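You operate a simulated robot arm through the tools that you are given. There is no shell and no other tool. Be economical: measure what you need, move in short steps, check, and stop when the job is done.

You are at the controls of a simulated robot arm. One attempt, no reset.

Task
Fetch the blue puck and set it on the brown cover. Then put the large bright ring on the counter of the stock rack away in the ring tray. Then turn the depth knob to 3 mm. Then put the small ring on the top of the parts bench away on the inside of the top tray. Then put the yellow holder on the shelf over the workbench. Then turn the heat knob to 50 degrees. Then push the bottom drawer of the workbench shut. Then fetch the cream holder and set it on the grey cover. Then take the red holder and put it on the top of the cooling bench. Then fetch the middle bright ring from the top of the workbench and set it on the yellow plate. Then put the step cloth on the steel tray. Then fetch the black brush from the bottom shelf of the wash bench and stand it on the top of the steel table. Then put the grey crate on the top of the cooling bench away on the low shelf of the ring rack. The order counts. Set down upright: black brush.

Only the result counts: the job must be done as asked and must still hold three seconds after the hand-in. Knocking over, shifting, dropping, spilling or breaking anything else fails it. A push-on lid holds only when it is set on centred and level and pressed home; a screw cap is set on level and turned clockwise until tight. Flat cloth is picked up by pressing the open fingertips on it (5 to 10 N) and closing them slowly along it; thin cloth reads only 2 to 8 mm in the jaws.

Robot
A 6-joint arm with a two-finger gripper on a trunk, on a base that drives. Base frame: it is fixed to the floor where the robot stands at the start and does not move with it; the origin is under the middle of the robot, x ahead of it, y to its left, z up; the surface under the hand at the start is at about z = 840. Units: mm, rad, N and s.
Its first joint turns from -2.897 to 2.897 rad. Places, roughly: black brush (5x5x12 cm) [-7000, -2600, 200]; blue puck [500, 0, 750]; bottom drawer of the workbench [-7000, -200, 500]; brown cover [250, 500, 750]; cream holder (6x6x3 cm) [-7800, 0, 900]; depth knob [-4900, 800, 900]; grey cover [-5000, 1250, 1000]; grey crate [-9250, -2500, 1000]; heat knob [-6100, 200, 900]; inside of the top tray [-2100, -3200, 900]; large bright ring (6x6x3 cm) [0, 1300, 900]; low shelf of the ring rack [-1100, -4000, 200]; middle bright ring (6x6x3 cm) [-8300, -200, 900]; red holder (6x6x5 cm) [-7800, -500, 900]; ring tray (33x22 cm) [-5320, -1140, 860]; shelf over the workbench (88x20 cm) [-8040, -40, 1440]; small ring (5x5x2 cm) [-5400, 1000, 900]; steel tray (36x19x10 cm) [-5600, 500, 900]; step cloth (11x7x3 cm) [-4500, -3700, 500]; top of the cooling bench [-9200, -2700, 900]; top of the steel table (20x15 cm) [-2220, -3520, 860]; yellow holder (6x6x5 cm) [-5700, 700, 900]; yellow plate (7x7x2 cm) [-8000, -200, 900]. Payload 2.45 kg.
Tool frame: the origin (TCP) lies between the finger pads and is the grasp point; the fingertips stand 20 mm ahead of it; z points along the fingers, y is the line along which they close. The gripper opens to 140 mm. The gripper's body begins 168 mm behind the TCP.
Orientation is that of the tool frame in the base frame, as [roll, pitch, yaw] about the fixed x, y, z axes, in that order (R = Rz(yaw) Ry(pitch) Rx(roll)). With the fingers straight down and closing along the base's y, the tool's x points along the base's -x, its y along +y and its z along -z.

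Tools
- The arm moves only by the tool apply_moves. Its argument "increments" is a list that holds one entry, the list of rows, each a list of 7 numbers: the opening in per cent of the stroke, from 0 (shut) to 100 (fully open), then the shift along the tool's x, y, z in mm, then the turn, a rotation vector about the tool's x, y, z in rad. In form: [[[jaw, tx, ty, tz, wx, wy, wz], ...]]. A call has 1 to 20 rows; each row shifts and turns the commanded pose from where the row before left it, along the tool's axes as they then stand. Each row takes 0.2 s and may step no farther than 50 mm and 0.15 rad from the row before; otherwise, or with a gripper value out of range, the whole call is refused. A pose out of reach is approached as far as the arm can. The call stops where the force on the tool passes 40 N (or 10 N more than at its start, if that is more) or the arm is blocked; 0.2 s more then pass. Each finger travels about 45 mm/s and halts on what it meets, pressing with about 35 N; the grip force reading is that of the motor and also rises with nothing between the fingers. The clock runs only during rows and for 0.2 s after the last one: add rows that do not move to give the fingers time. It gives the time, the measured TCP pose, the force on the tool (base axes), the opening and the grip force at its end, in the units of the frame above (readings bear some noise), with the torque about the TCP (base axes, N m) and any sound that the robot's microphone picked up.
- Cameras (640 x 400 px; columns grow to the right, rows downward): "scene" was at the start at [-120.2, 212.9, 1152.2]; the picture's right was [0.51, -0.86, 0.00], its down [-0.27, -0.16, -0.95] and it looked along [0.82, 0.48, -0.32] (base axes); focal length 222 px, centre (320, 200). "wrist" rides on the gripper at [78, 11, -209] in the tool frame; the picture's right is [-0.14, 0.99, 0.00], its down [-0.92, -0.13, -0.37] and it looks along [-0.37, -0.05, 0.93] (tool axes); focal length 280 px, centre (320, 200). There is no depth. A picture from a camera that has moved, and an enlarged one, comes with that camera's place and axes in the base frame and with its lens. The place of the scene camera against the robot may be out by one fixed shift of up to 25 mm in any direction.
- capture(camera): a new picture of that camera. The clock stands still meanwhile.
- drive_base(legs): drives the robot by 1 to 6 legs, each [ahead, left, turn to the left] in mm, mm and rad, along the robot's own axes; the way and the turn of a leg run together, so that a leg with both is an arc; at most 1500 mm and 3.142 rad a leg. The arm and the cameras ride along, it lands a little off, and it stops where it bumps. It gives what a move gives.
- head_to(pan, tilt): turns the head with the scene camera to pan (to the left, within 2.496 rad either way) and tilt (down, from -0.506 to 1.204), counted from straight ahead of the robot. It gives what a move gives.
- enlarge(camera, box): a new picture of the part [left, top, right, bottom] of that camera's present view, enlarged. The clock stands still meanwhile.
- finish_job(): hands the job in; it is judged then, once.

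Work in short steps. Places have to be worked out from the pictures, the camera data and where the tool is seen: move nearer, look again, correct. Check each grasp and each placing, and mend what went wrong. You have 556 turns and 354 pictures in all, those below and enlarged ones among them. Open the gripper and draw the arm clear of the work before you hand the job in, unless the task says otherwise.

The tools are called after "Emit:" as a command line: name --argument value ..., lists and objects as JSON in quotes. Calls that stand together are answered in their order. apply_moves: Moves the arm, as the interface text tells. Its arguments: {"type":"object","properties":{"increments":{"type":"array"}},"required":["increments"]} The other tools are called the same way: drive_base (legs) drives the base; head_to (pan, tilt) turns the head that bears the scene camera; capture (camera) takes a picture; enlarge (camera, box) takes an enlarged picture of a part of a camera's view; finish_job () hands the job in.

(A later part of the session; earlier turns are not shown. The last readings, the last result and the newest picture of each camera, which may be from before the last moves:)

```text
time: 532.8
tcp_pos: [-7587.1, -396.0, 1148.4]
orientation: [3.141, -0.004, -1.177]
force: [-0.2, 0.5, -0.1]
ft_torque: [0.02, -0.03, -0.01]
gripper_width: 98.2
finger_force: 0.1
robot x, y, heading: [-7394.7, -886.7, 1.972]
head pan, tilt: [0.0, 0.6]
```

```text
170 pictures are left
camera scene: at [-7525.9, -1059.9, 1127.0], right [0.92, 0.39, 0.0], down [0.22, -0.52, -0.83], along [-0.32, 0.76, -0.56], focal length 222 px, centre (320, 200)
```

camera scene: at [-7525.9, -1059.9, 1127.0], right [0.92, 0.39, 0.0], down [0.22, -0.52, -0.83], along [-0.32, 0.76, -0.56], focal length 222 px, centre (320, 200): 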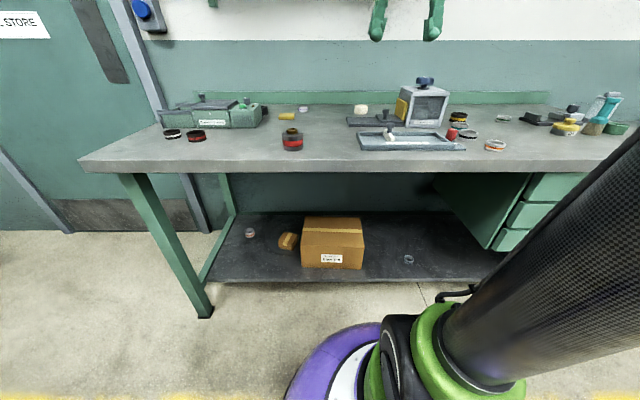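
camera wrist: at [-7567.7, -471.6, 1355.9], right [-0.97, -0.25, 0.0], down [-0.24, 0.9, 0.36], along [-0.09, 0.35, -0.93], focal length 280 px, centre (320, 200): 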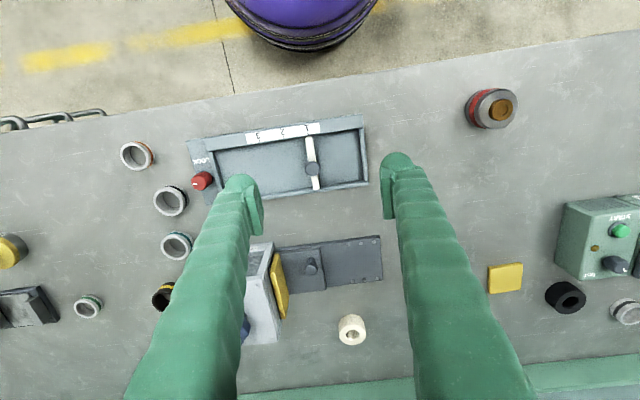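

The cream holder is near (-7754,-30), under the shelf. I go down to a low height first and then reach in beneath the shelf.

Emit:
apply_moves --increments '[[[70, 0, 0, 46, 0, 0, 0], [70, 0, 0, 46, 0, 0, 0], [70, 0, 0, 46, 0, 0, 0], [70, 0, 0, 45, 0, 0, 0], [70, -44.7, 1.5, 0, 0, 0, 0], [70, -44.7, 1.5, 0, 0, 0, 0], [70, -44.7, 1.5, 0, 0, 0, 0], [70, -44.7, 1.5, 0, 0, 0, 0], [70, -44.7, 1.5, 0, 0, 0, 0], [70, -44.7, 1.5, 0, 0, 0, 0], [70, 0, 0, 0, 0, 0, 0]]]'

Emit:
capture --camera "wrist"

```text
time: 535.1
tcp_pos: [-7697.5, -155.7, 964.5]
orientation: [-3.141, -0.006, -1.18]
force: [-0.4, -0.6, 0.4]
ft_torque: [0.0, -0.02, 0.03]
gripper_width: 97.9
finger_force: 0.1
robot x, y, heading: [-7394.3, -889.3, 1.974]
head pan, tilt: [0.0, 0.6]
```

```text
169 pictures are left
camera wrist: at [-7679.1, -230.8, 1173.1], right [-0.97, -0.25, 0.0], down [-0.24, 0.9, 0.36], along [-0.09, 0.35, -0.93], focal length 280 px, centre (320, 200)
```

wrist: 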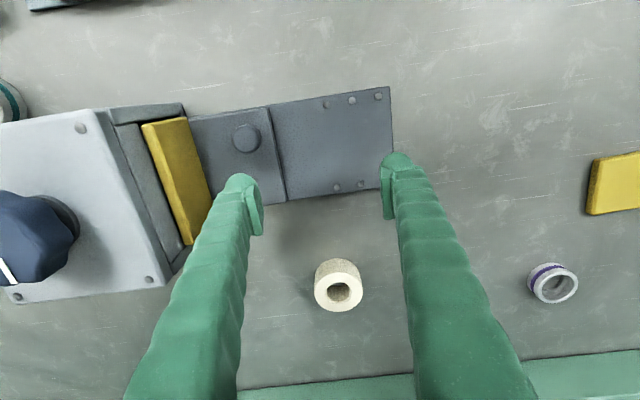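

Emit:
apply_moves --increments '[[[62, -44.2, 1.3, 0, 0, 0, 0], [62, -44.2, 1.3, 0, 0, 0, 0], [62, -44.2, 1.3, 0, 0, 0, 0], [62, 0, 0, 15, 0, 0, 0], [62, 0, 0, 0, 0, 0, 0]]]'

Emit:
capture --camera "wrist"

```text
time: 536.4
tcp_pos: [-7751.3, -33.4, 948.3]
orientation: [-3.14, -0.006, -1.178]
force: [0.0, 0.7, 0.3]
ft_torque: [0.0, 0.02, -0.02]
gripper_width: 86.9
finger_force: 0.0
robot x, y, heading: [-7393.9, -888.8, 1.972]
head pan, tilt: [0.0, 0.6]
```

```text
168 pictures are left
camera wrist: at [-7732.3, -108.1, 1156.8], right [-0.97, -0.25, 0.0], down [-0.24, 0.9, 0.36], along [-0.09, 0.35, -0.93], focal length 280 px, centre (320, 200)
```

wrist: 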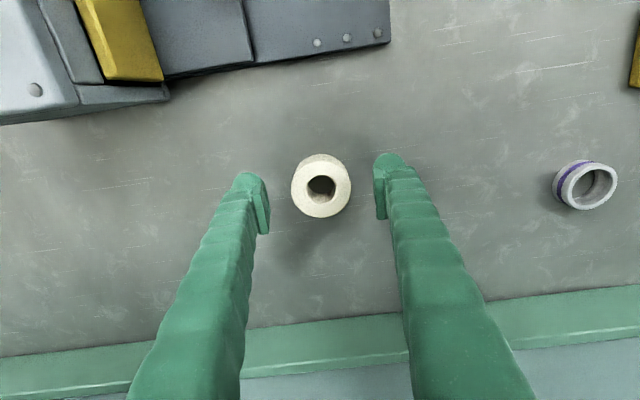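

Emit:
apply_moves --increments '[[[58, -4, 0, 25, 0, 0, 0], [56, 0, 0, 15, 0, 0, 0], [56, 0, 0, 5, 0, 0, 0], [50, 0, 0, 0, 0, 0, 0], [44, 0, 0, 0, 0, 0, 0], [39, 0, 0, 0, 0, 0, 0], [36, 0, 0, 0, 0, 0, 0], [33, 0, 0, 0, 0, 0, 0], [33, 0, 0, 0, 0, 0, 0], [33, 0, 0, 0, 0, 0, 0]]]'

```text
time: 538.5
tcp_pos: [-7753.7, -26.8, 902.5]
orientation: [3.141, -0.006, -1.178]
force: [0.3, -0.2, 0.2]
ft_torque: [0.03, 0.0, 0.03]
gripper_width: 55.2
finger_force: 34.5
robot x, y, heading: [-7394.8, -886.0, 1.973]
head pan, tilt: [0.0, 0.6]
```

The cream holder is gripped. I lift, pull back from under the shelf and raise.

Emit:
apply_moves --increments '[[[33, 0, 0, -25, 0, 0, 0], [33, 0, 0, -35, 0, 0, 0], [33, 44.7, -1.5, 0, 0, 0, 0], [33, 44.7, -1.5, 0, 0, 0, 0], [33, 44.7, -1.5, 0, 0, 0, 0], [33, 44.7, -1.5, 0, 0, 0, 0], [33, 44.7, -1.5, 0, 0, 0, 0], [33, 44.7, -1.5, 0, 0, 0, 0], [33, 44.7, -1.5, 0, 0, 0, 0], [33, 44.7, -1.5, 0, 0, 0, 0], [33, 44.7, -1.5, 0, 0, 0, 0], [33, 30, -1, -35, 0, 0, 0], [33, 0, 0, -48, 0, 0, 0], [33, 0, 0, -48, 0, 0, 0], [33, 0, 0, -48, 0, 0, 0], [33, 0, 0, 0, 0, 0, 0]]]'

Emit:
capture --camera "wrist"

```text
time: 542.0
tcp_pos: [-7573.6, -420.2, 1143.0]
orientation: [-3.141, -0.004, -1.178]
force: [-0.2, -0.2, -0.1]
ft_torque: [0.02, 0.02, -0.01]
gripper_width: 55.5
finger_force: 34.7
robot x, y, heading: [-7394.1, -885.2, 1.975]
head pan, tilt: [0.0, 0.6]
```

```text
167 pictures are left
camera wrist: at [-7555.0, -495.9, 1351.5], right [-0.97, -0.25, 0.0], down [-0.24, 0.9, 0.36], along [-0.09, 0.35, -0.93], focal length 280 px, centre (320, 200)
```

wrist: 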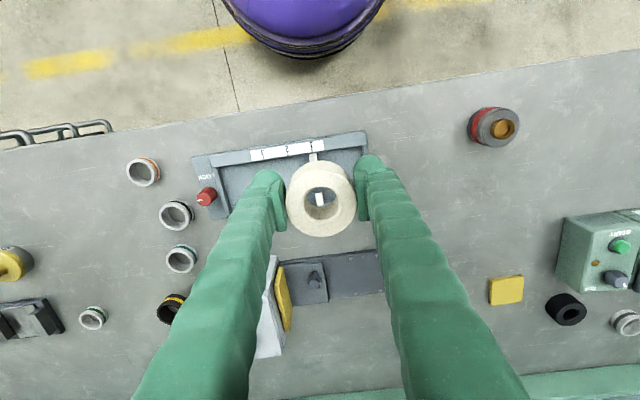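

Now to the grey cover on the wooden bench, near (-4938,1161). I back off and strafe along.

Emit:
drive_base --legs '[[-330, 0, 0], [0, -1450, 0], [0, -1450, 0], [0, -160, 0]]'

Emit:
capture --camera "scene"

```text
time: 558.7
tcp_pos: [-4608.8, 430.3, 1143.2]
orientation: [3.142, -0.006, -1.205]
force: [0.3, 0.5, -1.1]
ft_torque: [-0.01, 0.0, -0.02]
gripper_width: 55.8
finger_force: 34.8
robot x, y, heading: [-4442.5, -42.7, 1.942]
head pan, tilt: [0.0, 0.6]
```

```text
166 pictures are left
camera scene: at [-4578.1, -210.9, 1127.0], right [0.93, 0.37, 0.0], down [0.21, -0.53, -0.83], along [-0.3, 0.77, -0.56], focal length 222 px, centre (320, 200)
```

scene: 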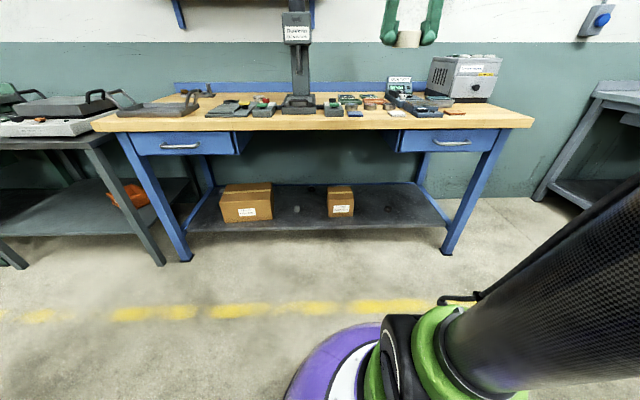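

Emit:
drive_base --legs '[[380, 20, 0.03]]'

Emit:
capture --camera "wrist"

Emit:
enlarge --camera "scene" --box '[260, 60, 500, 170]'

```text
time: 561.1
tcp_pos: [-4783.5, 770.9, 1142.9]
orientation: [-3.14, -0.006, -1.178]
force: [-0.4, 0.6, -1.4]
ft_torque: [-0.02, 0.05, 0.0]
gripper_width: 55.6
finger_force: 34.2
robot x, y, heading: [-4601.1, 302.2, 1.968]
head pan, tilt: [0.0, 0.6]
```

```text
165 pictures are left
camera wrist: at [-4764.8, 695.1, 1351.2], right [-0.97, -0.25, 0.0], down [-0.23, 0.9, 0.36], along [-0.09, 0.35, -0.93], focal length 280 px, centre (320, 200)
```

wrist: 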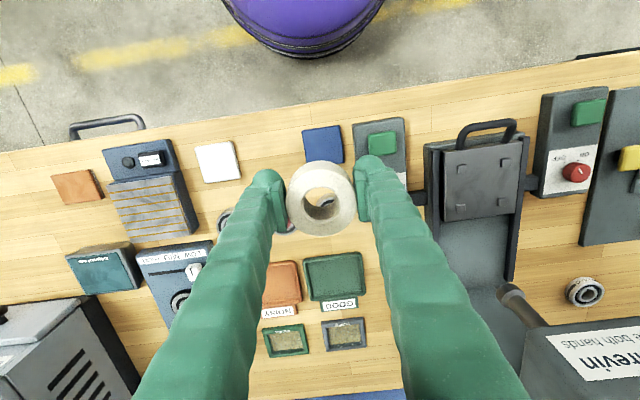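

```text
2.67 times, centred on (380, 115) of scene
camera zoom: at [-4736.3, 130.9, 1127.0], right [0.92, 0.39, 0.0], down [0.22, -0.52, -0.83], along [-0.32, 0.76, -0.57], focal length 591 px, centre (160, 427)
```

zoom: 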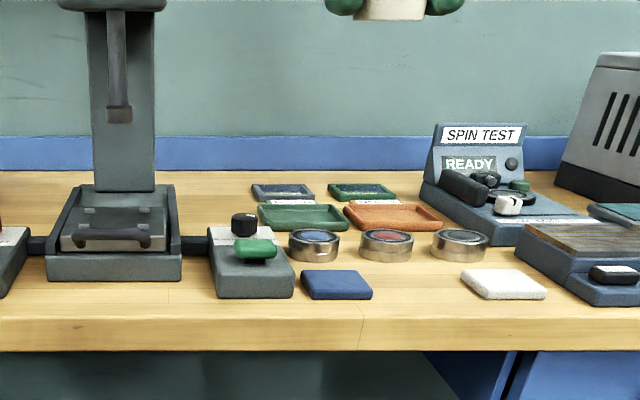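

Emit:
enlarge --camera "wrist" --box '[250, 290, 390, 380]'

```text
4.44 times, centred on (320, 335) of wrist
camera zoom: at [-4764.8, 695.1, 1351.2], right [-0.97, -0.25, 0.0], down [-0.23, 0.9, 0.36], along [-0.09, 0.35, -0.93], focal length 1246 px, centre (320, -400)
```

zoom: 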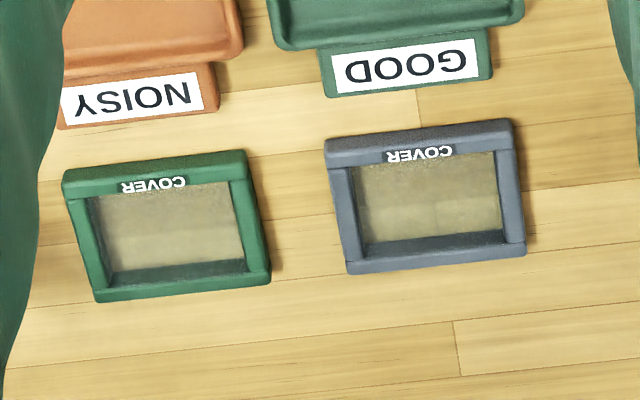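

The grey frame labelled COVER is at (-4939,1160). I lower a little and reach over it.

Emit:
apply_moves --increments '[[[33, 0, 0, 48, 0, 0, 0], [33, 0, 0, 48, 0, 0, 0], [33, 0, 0, 45, 0, 0, 0], [33, -46.6, -0.6, 0, 0, 0, 0], [33, -46.6, -0.6, 0, 0, 0, 0], [33, -46.6, -0.6, 0, 0, 0, 0], [33, -46.6, -0.6, 0, 0, 0, 0], [33, -46.6, -0.6, 0, 0, 0, 0], [33, -46.6, -0.6, 0, 0, 0, 0], [33, -46.6, -0.6, 0, 0, 0, 0], [33, -46.6, -0.6, 0, 0, 0, 0], [33, 0, 0, 0, 0, 0, 0]]]'

Emit:
capture --camera "wrist"

```text
time: 563.7
tcp_pos: [-4922.2, 1116.9, 998.1]
orientation: [-3.141, -0.006, -1.178]
force: [0.2, -0.5, -0.3]
ft_torque: [0.0, -0.02, 0.01]
gripper_width: 55.5
finger_force: 35.4
robot x, y, heading: [-4604.9, 303.3, 1.971]
head pan, tilt: [0.0, 0.6]
```

```text
162 pictures are left
camera wrist: at [-4903.8, 1040.8, 1206.6], right [-0.97, -0.25, 0.0], down [-0.23, 0.9, 0.36], along [-0.09, 0.35, -0.93], focal length 280 px, centre (320, 200)
```

wrist: 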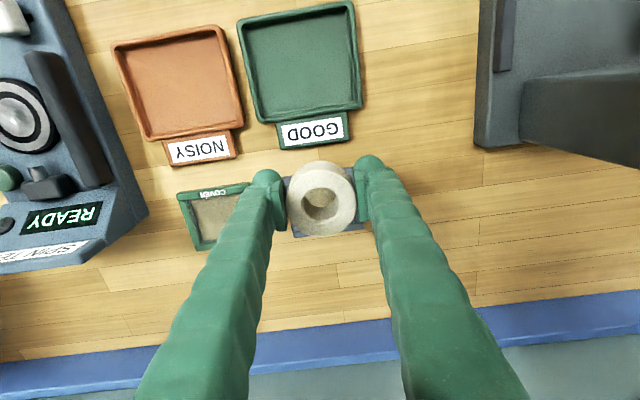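

Emit:
apply_moves --increments '[[[33, -47.6, 0, 0, 0, 0, 0], [33, 0, 0, 40, 0, 0, 0], [33, 0, 0, 30, 0, 0, 0], [33, 0, 0, 0, 0, 0, 0]]]'

Emit:
capture --camera "wrist"

Emit:
enlarge --camera "scene" --box '[320, 70, 460, 160]'

```text
time: 564.7
tcp_pos: [-4939.0, 1161.3, 927.9]
orientation: [3.141, -0.005, -1.177]
force: [-0.1, -0.9, -0.5]
ft_torque: [0.0, -0.03, 0.02]
gripper_width: 55.7
finger_force: 35.9
robot x, y, heading: [-4608.4, 302.8, 1.977]
head pan, tilt: [0.0, 0.6]
```

```text
161 pictures are left
camera wrist: at [-4921.3, 1084.7, 1136.9], right [-0.97, -0.25, 0.0], down [-0.23, 0.9, 0.36], along [-0.09, 0.35, -0.93], focal length 280 px, centre (320, 200)
```

wrist: 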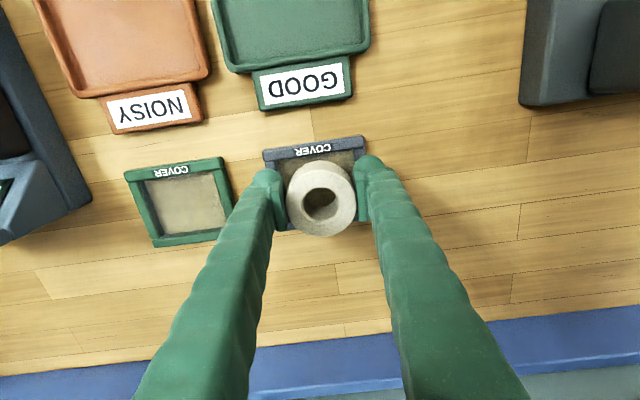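

```text
4.44 times, centred on (390, 115) of scene
camera zoom: at [-4736.4, 131.1, 1127.0], right [0.92, 0.39, 0.0], down [0.22, -0.52, -0.82], along [-0.32, 0.76, -0.57], focal length 985 px, centre (9, 578)
```

zoom: 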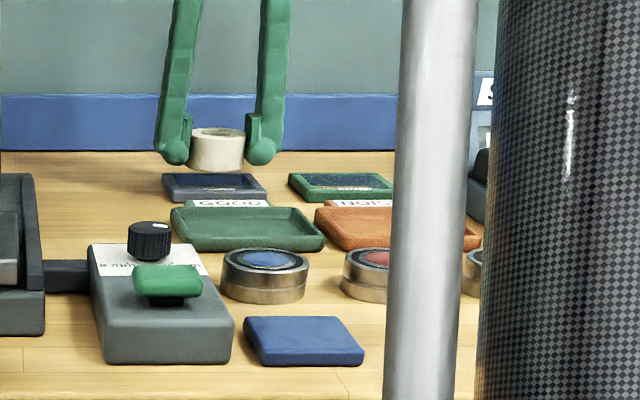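

Aligned. I lower until it touches.

Emit:
apply_moves --increments '[[[33, 0, 0, 6, 0, 0, 0], [33, 0, 0, 3, 0, 0, 0], [33, 0, 0, 3, 0, 0, 0], [33, 0, 0, 3, 0, 0, 0], [33, 0, 0, 3, 0, 0, 0], [33, 0, 0, 3, 0, 0, 0], [33, 0, 0, 2, 0, 0, 0], [33, 0, 0, 0, 0, 0, 0]]]'

```text
time: 566.2
tcp_pos: [-4939.2, 1159.8, 911.8]
orientation: [-3.141, -0.004, -1.181]
force: [1.1, -1.3, 21.1]
ft_torque: [0.07, 0.05, 0.02]
gripper_width: 55.8
finger_force: 35.3
robot x, y, heading: [-4601.6, 303.4, 1.969]
head pan, tilt: [0.0, 0.6]
stopped in row 7: the force on the tool passed its limit at 48 N (the readings are from after the stop); the commanded pose is now the measured one
```

Emit:
apply_moves --increments '[[[35, 0, 0, -1, 0, 0, 0], [39, 0, 0, 0, 0, 0, 0], [44, 0, 0, 0, 0, 0, 0], [49, 0, 0, 0, 0, 0, 0], [49, 0, 0, -15, 0, 0, 0], [49, 0, 0, -40, 0, 0, 0], [49, 0, 0, -30, 0, 0, 0], [49, 0, 0, 0, 0, 0, 0]]]'

Emit:
enlarge --camera "wrist" --box '[240, 100, 400, 210]'

Emit:
enlarge --camera "scene" --box '[330, 80, 410, 140]'

```text
time: 568.0
tcp_pos: [-4938.1, 1160.6, 995.2]
orientation: [3.14, -0.004, -1.18]
force: [0.1, 0.2, -0.1]
ft_torque: [-0.03, 0.0, 0.01]
gripper_width: 68.6
finger_force: 0.1
robot x, y, heading: [-4604.5, 301.9, 1.973]
head pan, tilt: [0.0, 0.6]
```

```text
3.64 times, centred on (320, 155) of wrist
camera zoom: at [-4919.8, 1085.2, 1204.5], right [-0.97, -0.25, 0.0], down [-0.23, 0.9, 0.36], along [-0.09, 0.35, -0.93], focal length 1020 px, centre (320, 364)
```

zoom: 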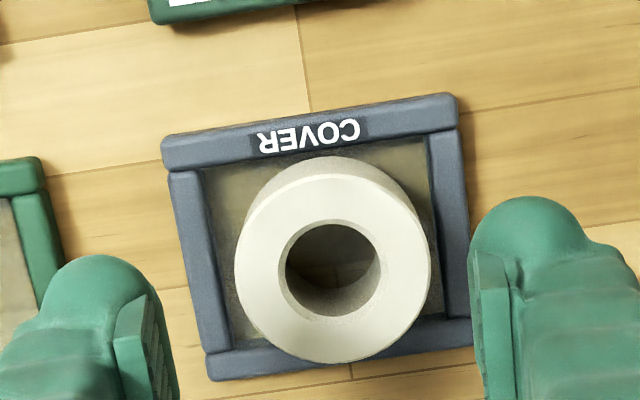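

```text
6.67 times, centred on (370, 110) of scene
camera zoom: at [-4736.4, 131.2, 1127.0], right [0.92, 0.39, 0.0], down [0.22, -0.52, -0.82], along [-0.32, 0.76, -0.57], focal length 1478 px, centre (-13, 800)
```

zoom: 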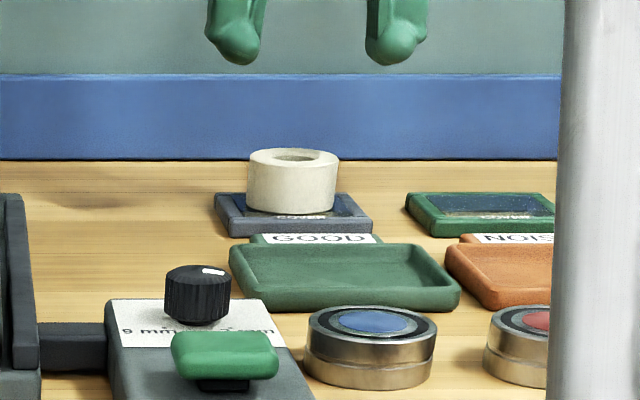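

The cream holder sits within the cover's frame. Next is the red holder. I retract and drive back to the workbench.

Emit:
apply_moves --increments '[[[60, 46, 0, 0, 0, 0, 0], [60, 46, 0, 0, 0, 0, 0], [60, 46, 0, 0, 0, 0, 0], [60, 46, 0, 0, 0, 0, 0], [60, 46, 0, 0, 0, 0, 0], [60, 46, 0, 0, 0, 0, 0], [60, 46, 0, 0, 0, 0, 0], [60, 46, 0, 0, 0, 0, 0], [60, 40, 0, 0, 0, 0, 0], [60, 0, 0, -48, 0, 0, 0], [60, 0, 0, -48, 0, 0, 0], [60, 0, 0, -48, 0, 0, 0], [60, 0, 0, 0, 0, 0, 0]]]'

Emit:
drive_base --legs '[[-360, 0, 0], [0, 1450, 0], [0, 1450, 0], [0, 330, 0]]'

Emit:
capture --camera "scene"

```text
time: 570.8
tcp_pos: [-4782.9, 782.5, 1142.3]
orientation: [-3.141, -0.004, -1.176]
force: [-0.2, -0.4, -0.3]
ft_torque: [0.02, 0.0, 0.0]
gripper_width: 83.9
finger_force: 0.1
robot x, y, heading: [-4603.7, 305.2, 1.976]
head pan, tilt: [0.0, 0.6]
```

```text
time: 588.6
tcp_pos: [-7633.8, -867.8, 1141.9]
orientation: [-3.14, -0.005, -1.167]
force: [-0.1, -0.1, 0.5]
ft_torque: [-0.02, -0.03, -0.01]
gripper_width: 84.0
finger_force: 0.1
robot x, y, heading: [-7454.6, -1346.1, 1.986]
head pan, tilt: [0.0, 0.6]
```

```text
157 pictures are left
camera scene: at [-7580.8, -1518.5, 1127.0], right [0.92, 0.4, 0.0], down [0.23, -0.52, -0.83], along [-0.33, 0.76, -0.56], focal length 222 px, centre (320, 200)
```

scene: 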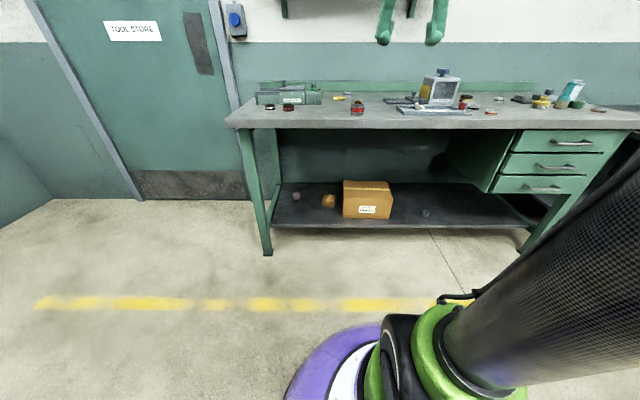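

Emit:
drive_base --legs '[[280, 40, 0]]'

Emit:
capture --camera "wrist"

```text
time: 590.6
tcp_pos: [-7778.6, -628.6, 1142.0]
orientation: [-3.14, -0.007, -1.175]
force: [0.0, -0.5, -0.7]
ft_torque: [0.01, -0.02, 0.01]
gripper_width: 83.9
finger_force: 0.1
robot x, y, heading: [-7597.4, -1107.2, 1.978]
head pan, tilt: [0.0, 0.6]
```

```text
156 pictures are left
camera wrist: at [-7758.7, -704.7, 1350.2], right [-0.97, -0.26, 0.0], down [-0.24, 0.9, 0.36], along [-0.09, 0.35, -0.93], focal length 280 px, centre (320, 200)
```

wrist: 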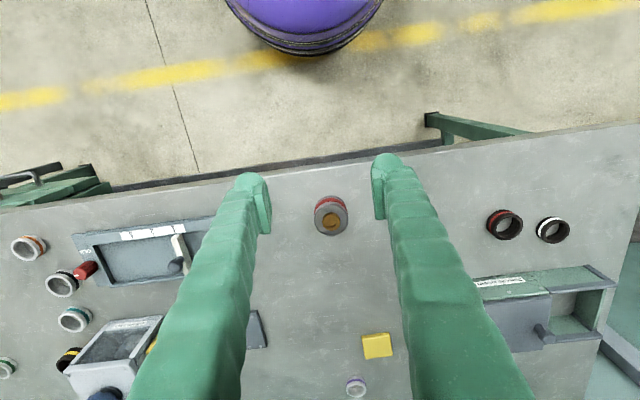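

Emit:
apply_moves --increments '[[[75, -38.2, 0.6, 25, 0, 0, 0], [75, -38.2, 0.6, 25, 0, 0, 0], [70, -38.2, 0.6, 25, 0, 0, 0], [65, 0, 0, 45, 0, 0, 0], [62, 0, 0, 45, 0, 0, 0], [62, 0, 0, 0, 0, 0, 0]]]'

Emit:
capture --camera "wrist"

```text
time: 592.0
tcp_pos: [-7825.0, -524.8, 974.9]
orientation: [3.141, -0.005, -1.173]
force: [-0.1, 0.7, 0.2]
ft_torque: [0.0, -0.04, 0.0]
gripper_width: 86.6
finger_force: 0.0
robot x, y, heading: [-7595.3, -1105.9, 1.979]
head pan, tilt: [0.0, 0.6]
```

```text
155 pictures are left
camera wrist: at [-7804.8, -600.2, 1183.9], right [-0.97, -0.26, 0.0], down [-0.24, 0.9, 0.36], along [-0.09, 0.35, -0.93], focal length 280 px, centre (320, 200)
```

wrist: 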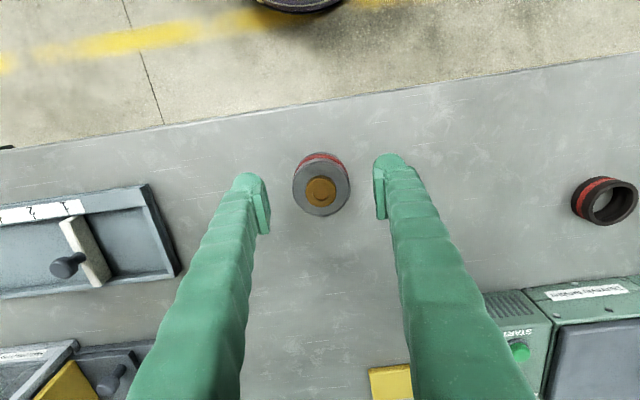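

Emit:
apply_moves --increments '[[[60, -8, 0, 30, 0, 0, 0], [58, 0, 0, 30, 0, 0, 0], [58, 0, 0, 10, 0, 0, 0], [52, 0, 0, 0, 0, 0, 0], [46, 0, 0, 0, 0, 0, 0], [40, 0, 0, 0, 0, 0, 0], [36, 0, 0, 0, 0, 0, 0], [35, 0, 0, 0, 0, 0, 0], [35, 0, 0, 0, 0, 0, 0]]]'

```text
time: 594.0
tcp_pos: [-7827.5, -517.7, 907.2]
orientation: [-3.141, -0.005, -1.174]
force: [0.9, 0.4, 0.6]
ft_torque: [0.0, 0.02, 0.01]
gripper_width: 58.2
finger_force: 35.6
robot x, y, heading: [-7592.3, -1108.2, 1.983]
head pan, tilt: [0.0, 0.6]
```

The red holder is gripped. I lift, retract, back away and turn to face the cooling bench's end of the room.

Emit:
apply_moves --increments '[[[35, 0, 0, -30, 0, 0, 0], [35, 0, 0, -48, 0, 0, 0], [35, 0, 0, -48, 0, 0, 0], [35, 0, 0, -48, 0, 0, 0], [35, 20, 0, -40, 0, 0, 0], [35, 46, 0, -10, 0, 0, 0], [35, 46, 0, 0, 0, 0, 0], [35, 20, 0, 0, 0, 0, 0], [35, 0, 0, 0, 0, 0, 0]]]'

Emit:
drive_base --legs '[[-450, 0, 0], [0, 0, 1.57]]'

Emit:
head_to --pan 0.2 --tilt 0.3

Emit:
capture --camera "scene"

```text
time: 596.0
tcp_pos: [-7775.7, -638.6, 1131.3]
orientation: [3.139, -0.005, -1.173]
force: [1.0, -0.6, -5.9]
ft_torque: [-0.02, -0.01, 0.03]
gripper_width: 58.2
finger_force: 35.1
robot x, y, heading: [-7593.9, -1111.4, 1.976]
head pan, tilt: [0.0, 0.6]
```

```text
time: 602.6
tcp_pos: [-7877.4, -1722.2, 1130.3]
orientation: [-3.141, -0.004, 0.428]
force: [0.1, -0.4, -7.3]
ft_torque: [0.0, -0.05, 0.01]
gripper_width: 58.4
finger_force: 35.0
robot x, y, heading: [-7412.6, -1531.8, -2.708]
head pan, tilt: [0.0, 0.6]
```

```text
time: 603.4
tcp_pos: [-7878.8, -1722.2, 1130.7]
orientation: [-3.14, -0.005, 0.425]
force: [0.2, 0.5, -7.0]
ft_torque: [-0.01, -0.05, 0.01]
gripper_width: 58.2
finger_force: 34.4
robot x, y, heading: [-7414.7, -1531.4, -2.705]
head pan, tilt: [0.201, 0.3]
```

```text
154 pictures are left
camera scene: at [-7254.3, -1674.3, 1154.4], right [-0.59, 0.81, 0.0], down [0.24, 0.18, -0.95], along [-0.77, -0.57, -0.3], focal length 222 px, centre (320, 200)
```

scene: 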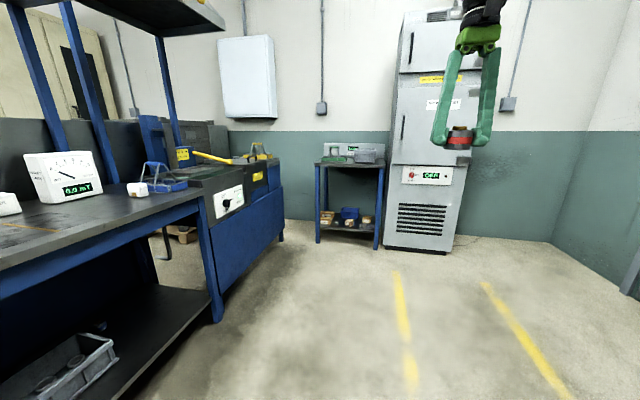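

The cooling bench is the small blue-legged table beside the oven. I drive towards it.

Emit:
drive_base --legs '[[1350, 380, -0.03]]'

Emit:
capture --camera "scene"

```text
time: 610.5
tcp_pos: [-8991.0, -2616.3, 1131.1]
orientation: [-3.141, -0.004, 0.393]
force: [-0.3, -0.1, -6.5]
ft_torque: [0.03, -0.04, 0.0]
gripper_width: 58.1
finger_force: 35.2
robot x, y, heading: [-8523.9, -2437.4, -2.74]
head pan, tilt: [0.201, 0.3]
```

```text
153 pictures are left
camera scene: at [-8365.5, -2589.2, 1154.5], right [-0.57, 0.82, 0.0], down [0.24, 0.17, -0.96], along [-0.79, -0.54, -0.3], focal length 222 px, centre (320, 200)
```

scene: 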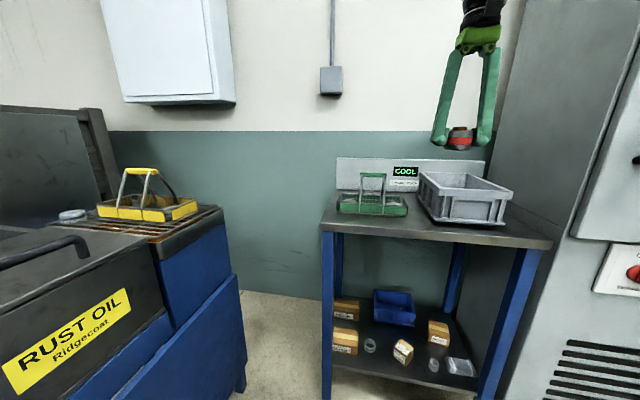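

Emit:
drive_base --legs '[[230, 0, 0]]'

Emit:
capture --camera "wrist"

```text
time: 612.3
tcp_pos: [-9202.4, -2702.8, 1130.4]
orientation: [-3.139, -0.005, 0.386]
force: [-0.2, 0.3, -7.5]
ft_torque: [0.01, -0.08, -0.03]
gripper_width: 58.6
finger_force: 35.0
robot x, y, heading: [-8732.3, -2527.9, -2.739]
head pan, tilt: [0.201, 0.3]
```

```text
152 pictures are left
camera wrist: at [-9127.4, -2683.8, 1339.2], right [0.25, -0.97, 0.0], down [-0.9, -0.23, 0.36], along [-0.35, -0.09, -0.93], focal length 280 px, centre (320, 200)
```

wrist: 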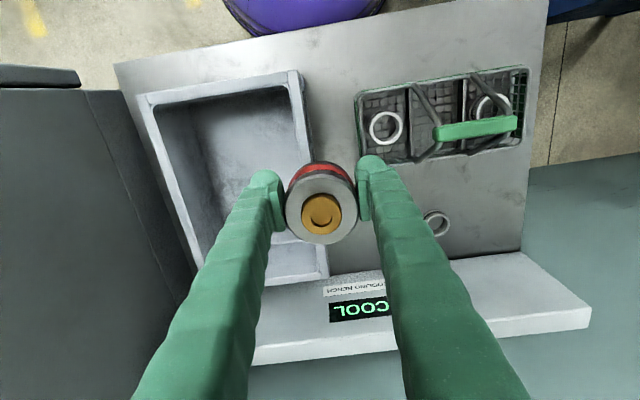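

The bench top has a crate, a basket and a small ring. There is free room near (-9224,-2992), so I move over it.

Emit:
apply_moves --increments '[[[35, -18.5, 37, 0, 0, 0, 0], [35, -18.5, 37, 0, 0, 0, 0], [35, -18.5, 37, 0, 0, 0, 0], [35, -18.5, 37, 0, 0, 0, 0], [35, -18.5, 37, 0, 0, 0, 0], [35, -18.5, 37, 0, 0, 0, 0], [35, -18.5, 37, 0, 0, 0, 0], [35, 0, 0, 40, 0, 0, 0], [35, 0, 0, 40, 0, 0, 0], [35, 0, 0, 0, 0, 0, 0]]]'

Emit:
capture --camera "wrist"

```text
time: 614.5
tcp_pos: [-9224.5, -2994.1, 1049.2]
orientation: [3.141, -0.007, 0.385]
force: [0.4, -0.5, -6.6]
ft_torque: [-0.01, -0.04, 0.01]
gripper_width: 58.0
finger_force: 34.8
robot x, y, heading: [-8733.5, -2529.2, -2.743]
head pan, tilt: [0.201, 0.3]
```

```text
151 pictures are left
camera wrist: at [-9148.9, -2975.7, 1258.2], right [0.25, -0.97, 0.0], down [-0.9, -0.23, 0.36], along [-0.35, -0.09, -0.93], focal length 280 px, centre (320, 200)
```

wrist: 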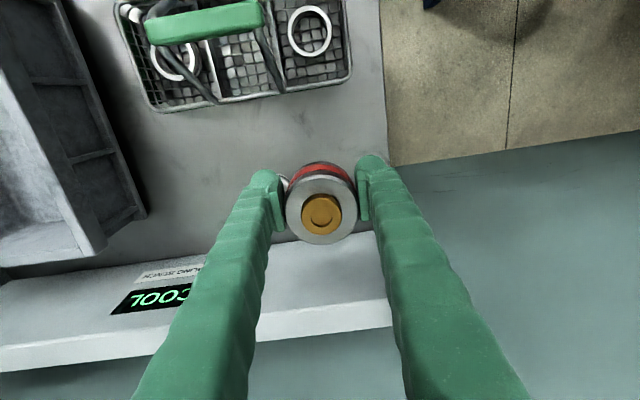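

I shift a little away from the small ring and lower the holder.

Emit:
apply_moves --increments '[[[35, 12, 15, 20, 0, 0, 0], [35, 0, 0, 45, 0, 0, 0], [35, 0, 0, 40, 0, 0, 0], [35, 0, 0, 10, 0, 0, 0], [35, 0, 0, 4, 0, 0, 0], [35, 0, 0, 4, 0, 0, 0], [35, 0, 0, 3, 0, 0, 0], [35, 0, 0, 3, 0, 0, 0], [35, 0, 0, 3, 0, 0, 0], [35, 0, 0, 3, 0, 0, 0], [35, 0, 0, 3, 0, 0, 0], [35, 0, 0, 3, 0, 0, 0], [35, 0, 0, 0, 0, 0, 0]]]'

Emit:
capture --camera "wrist"

```text
time: 617.3
tcp_pos: [-9207.7, -2999.7, 909.0]
orientation: [3.141, -0.005, 0.386]
force: [-1.0, 0.3, -6.5]
ft_torque: [0.03, -0.02, 0.03]
gripper_width: 57.9
finger_force: 35.3
robot x, y, heading: [-8729.7, -2529.4, -2.739]
head pan, tilt: [0.201, 0.3]
```

```text
150 pictures are left
camera wrist: at [-9131.9, -2981.6, 1116.8], right [0.25, -0.97, 0.0], down [-0.9, -0.23, 0.36], along [-0.35, -0.09, -0.93], focal length 280 px, centre (320, 200)
```

wrist: 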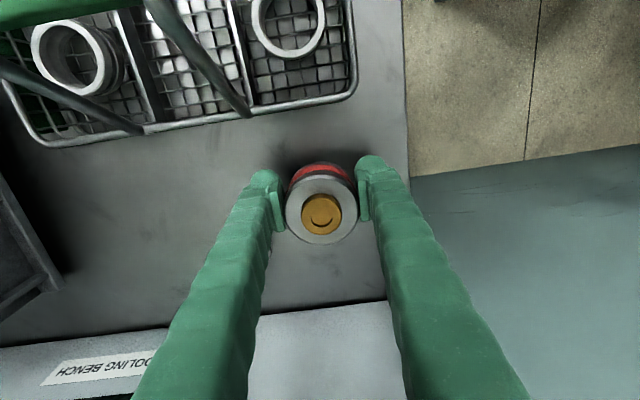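

Emit:
apply_moves --increments '[[[35, 0, 0, 3, 0, 0, 0], [35, 0, 0, 3, 0, 0, 0], [35, 0, 0, 3, 0, 0, 0], [35, 0, 0, 3, 0, 0, 0], [35, 0, 0, 3, 0, 0, 0], [35, 0, 0, 3, 0, 0, 0], [35, 0, 0, 3, 0, 0, 0], [35, 0, 0, 0, 0, 0, 0]]]'

```text
time: 619.1
tcp_pos: [-9207.7, -3000.4, 887.7]
orientation: [-3.14, -0.004, 0.385]
force: [-0.2, -0.4, -6.4]
ft_torque: [-0.01, -0.06, -0.01]
gripper_width: 58.4
finger_force: 34.5
robot x, y, heading: [-8730.1, -2528.1, -2.747]
head pan, tilt: [0.201, 0.3]
```

Emit:
apply_moves --increments '[[[35, 0, 0, 3, 0, 0, 0], [35, 0, 0, 3, 0, 0, 0], [35, 0, 0, 3, 0, 0, 0], [35, 0, 0, 3, 0, 0, 0], [35, 0, 0, 3, 0, 0, 0], [35, 0, 0, 3, 0, 0, 0], [35, 0, 0, 3, 0, 0, 0], [35, 0, 0, 3, 0, 0, 0], [35, 0, 0, 0, 0, 0, 0]]]'

Emit:
capture --camera "wrist"

```text
time: 619.6
tcp_pos: [-9207.8, -2999.7, 884.9]
orientation: [-3.141, -0.002, 0.385]
force: [4.4, 1.8, 13.7]
ft_torque: [-0.26, 0.2, 0.03]
gripper_width: 58.7
finger_force: 35.1
robot x, y, heading: [-8730.5, -2527.0, -2.742]
head pan, tilt: [0.201, 0.3]
stopped in row 2: the force on the tool passed its limit at 45 N (the readings are from after the stop); the commanded pose is now the measured one
```

```text
149 pictures are left
camera wrist: at [-9132.0, -2981.2, 1093.7], right [0.25, -0.97, 0.0], down [-0.9, -0.23, 0.36], along [-0.35, -0.09, -0.93], focal length 280 px, centre (320, 200)
```

wrist: 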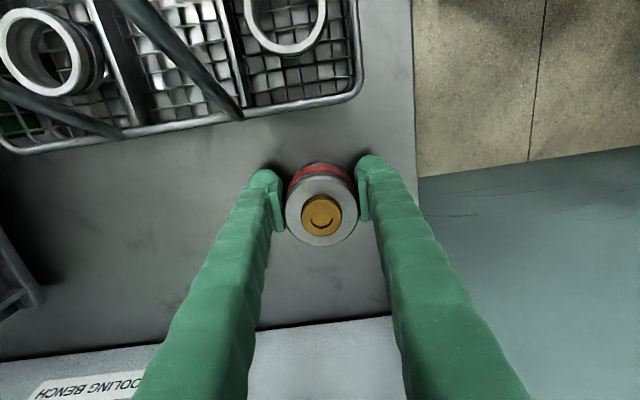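

Emit:
apply_moves --increments '[[[37, 0, 0, -1, 0, 0, 0], [41, 0, 0, 0, 0, 0, 0], [45, 0, 0, 0, 0, 0, 0], [47, 0, 0, 0, 0, 0, 0], [47, 0, 0, -20, 0, 0, 0], [47, 0, 0, -45, 0, 0, 0], [47, 0, 0, -45, 0, 0, 0], [47, 0, 0, -48, 0, 0, 0], [47, 0, 0, -48, 0, 0, 0], [47, 0, 0, -40, 0, 0, 0], [47, 0, 0, 0, 0, 0, 0]]]'

Emit:
capture --camera "wrist"

```text
time: 622.0
tcp_pos: [-9207.9, -3000.8, 1132.8]
orientation: [-3.142, -0.003, 0.385]
force: [-0.9, -0.6, 0.0]
ft_torque: [0.0, 0.0, 0.03]
gripper_width: 65.9
finger_force: 0.1
robot x, y, heading: [-8730.3, -2527.9, -2.742]
head pan, tilt: [0.201, 0.3]
```

```text
148 pictures are left
camera wrist: at [-9132.5, -2982.8, 1341.2], right [0.25, -0.97, 0.0], down [-0.9, -0.23, 0.36], along [-0.35, -0.09, -0.93], focal length 280 px, centre (320, 200)
```

wrist: 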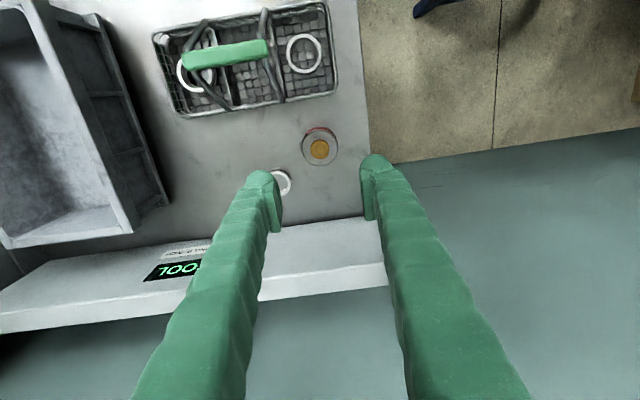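

The red holder stands on the cooling bench. Next is the middle bright ring on the workbench. I retract, turn back and drive there.

Emit:
apply_moves --increments '[[[60, 23.5, -41.9, 0, 0, 0, 0], [60, 23.5, -41.9, 0, 0, 0, 0], [60, 23.5, -41.9, 0, 0, 0, 0], [60, 23.5, -41.9, 0, 0, 0, 0], [60, 23.5, -41.9, 0, 0, 0, 0], [60, 23.5, -41.9, 0, 0, 0, 0], [60, 0, 0, 0, 0, 0, 0]]]'

Emit:
drive_base --legs '[[-800, 0, 0], [0, 0, -1.57], [600, -460, 0]]'

Emit:
head_to --pan 0.0 --tilt 0.5

Emit:
capture --camera "scene"

```text
time: 623.6
tcp_pos: [-9171.7, -2716.8, 1132.8]
orientation: [-3.142, -0.005, 0.385]
force: [-1.2, 0.1, -0.2]
ft_torque: [-0.02, -0.01, 0.0]
gripper_width: 84.2
finger_force: 0.1
robot x, y, heading: [-8729.3, -2527.5, -2.749]
head pan, tilt: [0.201, 0.3]
```

```text
time: 635.4
tcp_pos: [-7998.1, -1058.9, 1132.5]
orientation: [-3.14, -0.003, -1.175]
force: [0.6, 0.1, 0.3]
ft_torque: [-0.02, 0.03, 0.0]
gripper_width: 83.6
finger_force: 0.1
robot x, y, heading: [-7804.6, -1495.0, 1.975]
head pan, tilt: [0.201, 0.3]
```

```text
time: 636.1
tcp_pos: [-7996.7, -1058.5, 1133.1]
orientation: [-3.142, -0.004, -1.175]
force: [0.1, 0.5, -0.4]
ft_torque: [0.02, 0.02, -0.01]
gripper_width: 83.8
finger_force: 0.1
robot x, y, heading: [-7806.0, -1492.1, 1.977]
head pan, tilt: [0.0, 0.499]
```

```text
147 pictures are left
camera scene: at [-7937.3, -1665.7, 1136.1], right [0.92, 0.4, 0.0], down [0.19, -0.44, -0.88], along [-0.35, 0.81, -0.48], focal length 222 px, centre (320, 200)
```

scene: 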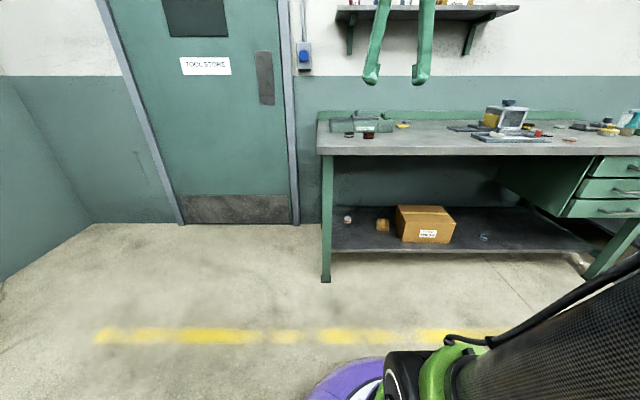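

Emit:
drive_base --legs '[[410, -20, 0]]'

Emit:
capture --camera "wrist"

Emit:
enlarge --camera "scene" --box '[250, 60, 450, 180]'

```text
time: 638.7
tcp_pos: [-8146.4, -674.1, 1132.2]
orientation: [-3.141, -0.003, -1.167]
force: [0.1, 0.5, 0.4]
ft_torque: [0.0, 0.0, -0.03]
gripper_width: 84.0
finger_force: 0.1
robot x, y, heading: [-7949.8, -1113.5, 1.987]
head pan, tilt: [0.0, 0.499]
```

```text
146 pictures are left
camera wrist: at [-8126.5, -750.1, 1341.1], right [-0.96, -0.26, 0.0], down [-0.25, 0.9, 0.36], along [-0.1, 0.35, -0.93], focal length 280 px, centre (320, 200)
```

wrist: 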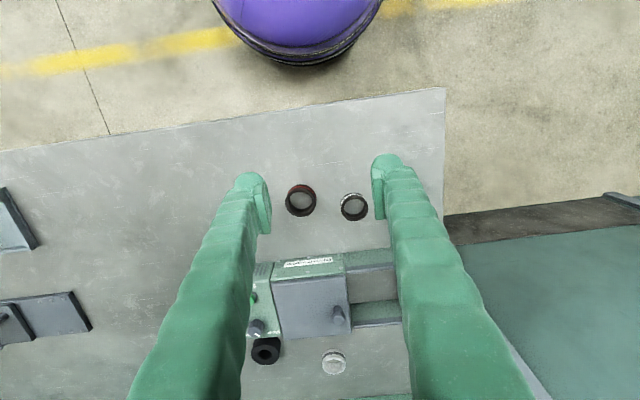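

```text
3.20 times, centred on (350, 120) of scene
camera zoom: at [-8081.4, -1280.8, 1136.0], right [0.92, 0.4, 0.0], down [0.19, -0.44, -0.88], along [-0.35, 0.8, -0.48], focal length 710 px, centre (224, 456)
```

zoom: 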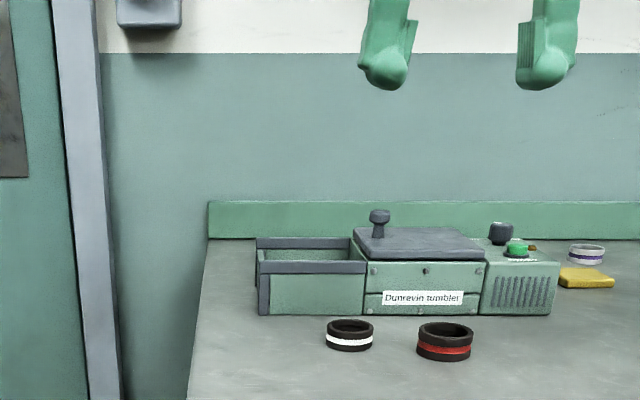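

The bright ring stands behind the tumbler and under the shelf, near (-8307,-213). I will reach it with the hand tilted 35°, moving along the tool axis over the tumbler.

Emit:
apply_moves --increments '[[[62, 0, 0, 0, 0, -0.122, 0], [62, 0, 0, 0, 0, -0.122, 0], [62, 0, 0, 0, 0, -0.122, 0], [62, 0, 0, 0, 0, -0.122, 0], [62, 0, 0, 0, 0, -0.122, 0], [62, -33.8, -4.1, 26.7, 0, 0, 0], [62, -33.8, -4.1, 26.7, 0, 0, 0], [62, -33.8, -4.1, 26.7, 0, 0, 0], [62, -33.8, -4.1, 26.7, 0, 0, 0], [62, -33.8, -4.1, 26.7, 0, 0, 0], [62, -33.8, -4.1, 26.7, 0, 0, 0], [62, -33.8, -4.1, 26.7, 0, 0, 0], [62, 0, 0, 0, 0, 0, 0]]]'

Emit:
capture --camera "wrist"

Emit:
enlarge --camera "scene" --box '[250, 0, 490, 180]'

```text
time: 641.5
tcp_pos: [-8238.7, -385.0, 1112.7]
orientation: [-3.141, 0.604, -1.165]
force: [-0.5, 0.3, 0.5]
ft_torque: [0.01, -0.01, 0.03]
gripper_width: 86.8
finger_force: 0.0
robot x, y, heading: [-7951.3, -1109.9, 1.987]
head pan, tilt: [0.0, 0.499]
```

```text
144 pictures are left
camera wrist: at [-8176.7, -558.3, 1238.8], right [-0.95, -0.29, 0.08], down [-0.1, 0.55, 0.83], along [-0.28, 0.78, -0.56], focal length 280 px, centre (320, 200)
```

wrist: 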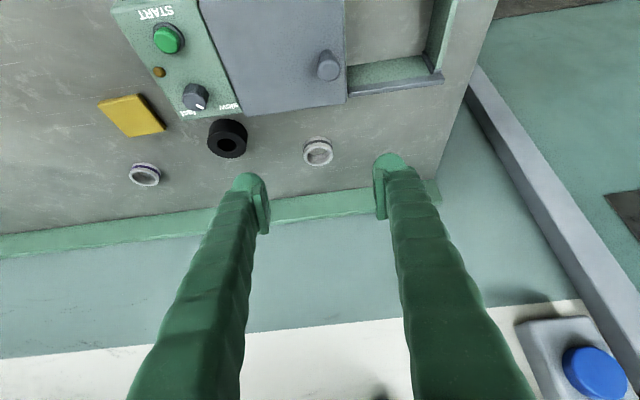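

```text
2.22 times, centred on (370, 90) of scene
camera zoom: at [-8081.4, -1280.8, 1136.0], right [0.92, 0.4, 0.0], down [0.19, -0.44, -0.88], along [-0.35, 0.8, -0.48], focal length 493 px, centre (209, 444)
```

zoom: 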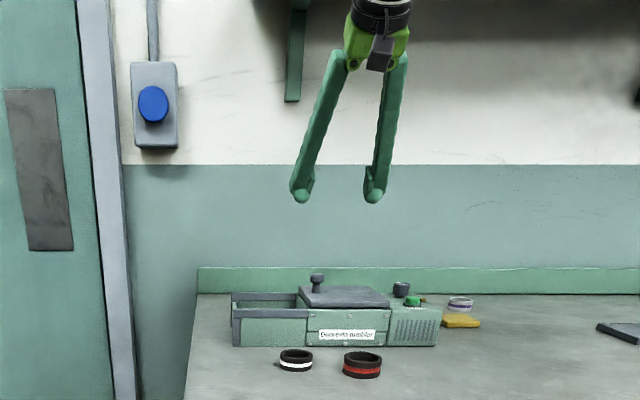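

The ring is at about (-8302,-222). I advance most of the way along the tool axis and check.

Emit:
apply_moves --increments '[[[60, -5.2, -1.2, 42, 0, 0, 0], [58, -5.2, -1.2, 42, 0, 0, 0], [56, -5.2, -1.2, 42, 0, 0, 0], [55, -5.2, -1.2, 42, 0, 0, 0], [55, -5.2, -1.2, 42, 0, 0, 0], [55, 0, 0, 0, 0, 0, 0]]]'

Emit:
capture --camera "wrist"

Emit:
enlarge --camera "scene" --box '[250, 60, 450, 180]'

```text
time: 642.9
tcp_pos: [-8288.7, -252.2, 956.4]
orientation: [-3.141, 0.608, -1.166]
force: [0.0, 0.6, -0.5]
ft_torque: [0.01, -0.01, -0.01]
gripper_width: 77.0
finger_force: 0.0
robot x, y, heading: [-7950.2, -1108.9, 1.986]
head pan, tilt: [0.0, 0.499]
```

```text
142 pictures are left
camera wrist: at [-8226.9, -425.4, 1082.2], right [-0.95, -0.29, 0.08], down [-0.1, 0.55, 0.83], along [-0.28, 0.78, -0.56], focal length 280 px, centre (320, 200)
```

wrist: 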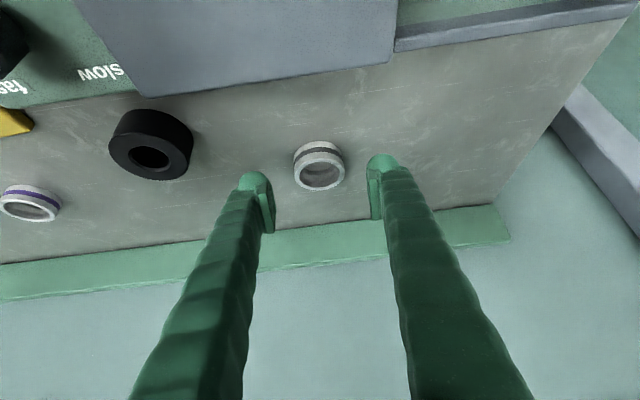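

```text
3.20 times, centred on (350, 120) of scene
camera zoom: at [-8081.5, -1280.7, 1136.1], right [0.92, 0.4, 0.0], down [0.19, -0.44, -0.88], along [-0.35, 0.8, -0.48], focal length 710 px, centre (224, 456)
```

zoom: 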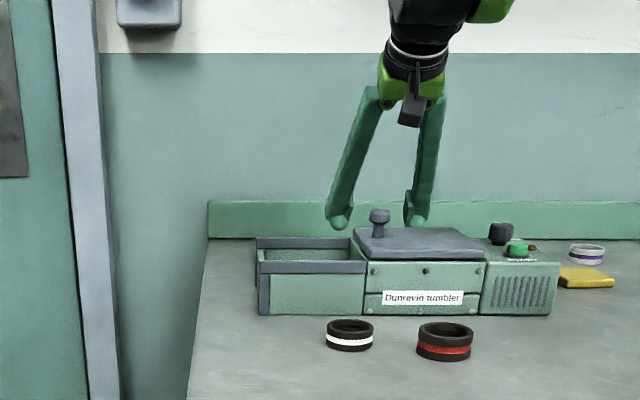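

Emit:
apply_moves --increments '[[[55, 0.6, 0, 30, 0, 0, 0], [55, 0.6, 0, 24, 0, 0, 0], [55, 0, 0, 3, 0, 0, 0], [55, 0, 0, 0, 0, 0, 0], [49, 0, 0, 0, 0, 0, 0], [44, 0, 0, 0, 0, 0, 0], [39, 0, 0, 0, 0, 0, 0], [35, 0, 0, 0, 0, 0, 0], [32, 0, 0, 0, 0, 0, 0], [31, 0, 0, 0, 0, 0, 0], [31, 0, 0, 0, 0, 0, 0]]]'

Emit:
capture --camera "wrist"

```text
time: 645.3
tcp_pos: [-8300.4, -223.6, 908.0]
orientation: [-3.141, 0.606, -1.166]
force: [-0.7, 0.1, 0.8]
ft_torque: [0.08, -0.03, 0.01]
gripper_width: 50.8
finger_force: 34.9
robot x, y, heading: [-7952.2, -1105.7, 1.984]
head pan, tilt: [0.0, 0.499]
```

```text
140 pictures are left
camera wrist: at [-8238.7, -397.1, 1034.5], right [-0.95, -0.29, 0.08], down [-0.1, 0.55, 0.83], along [-0.28, 0.78, -0.56], focal length 280 px, centre (320, 200)
```

wrist: 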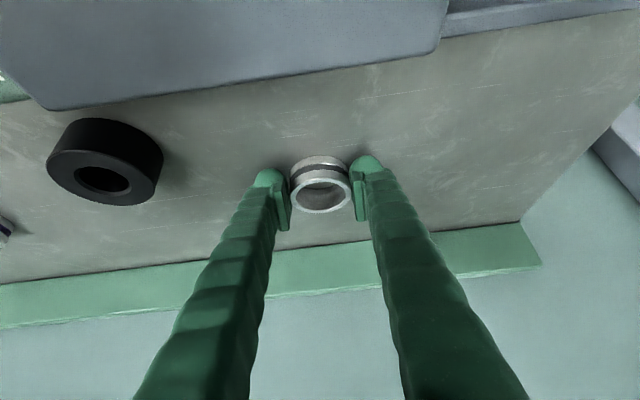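

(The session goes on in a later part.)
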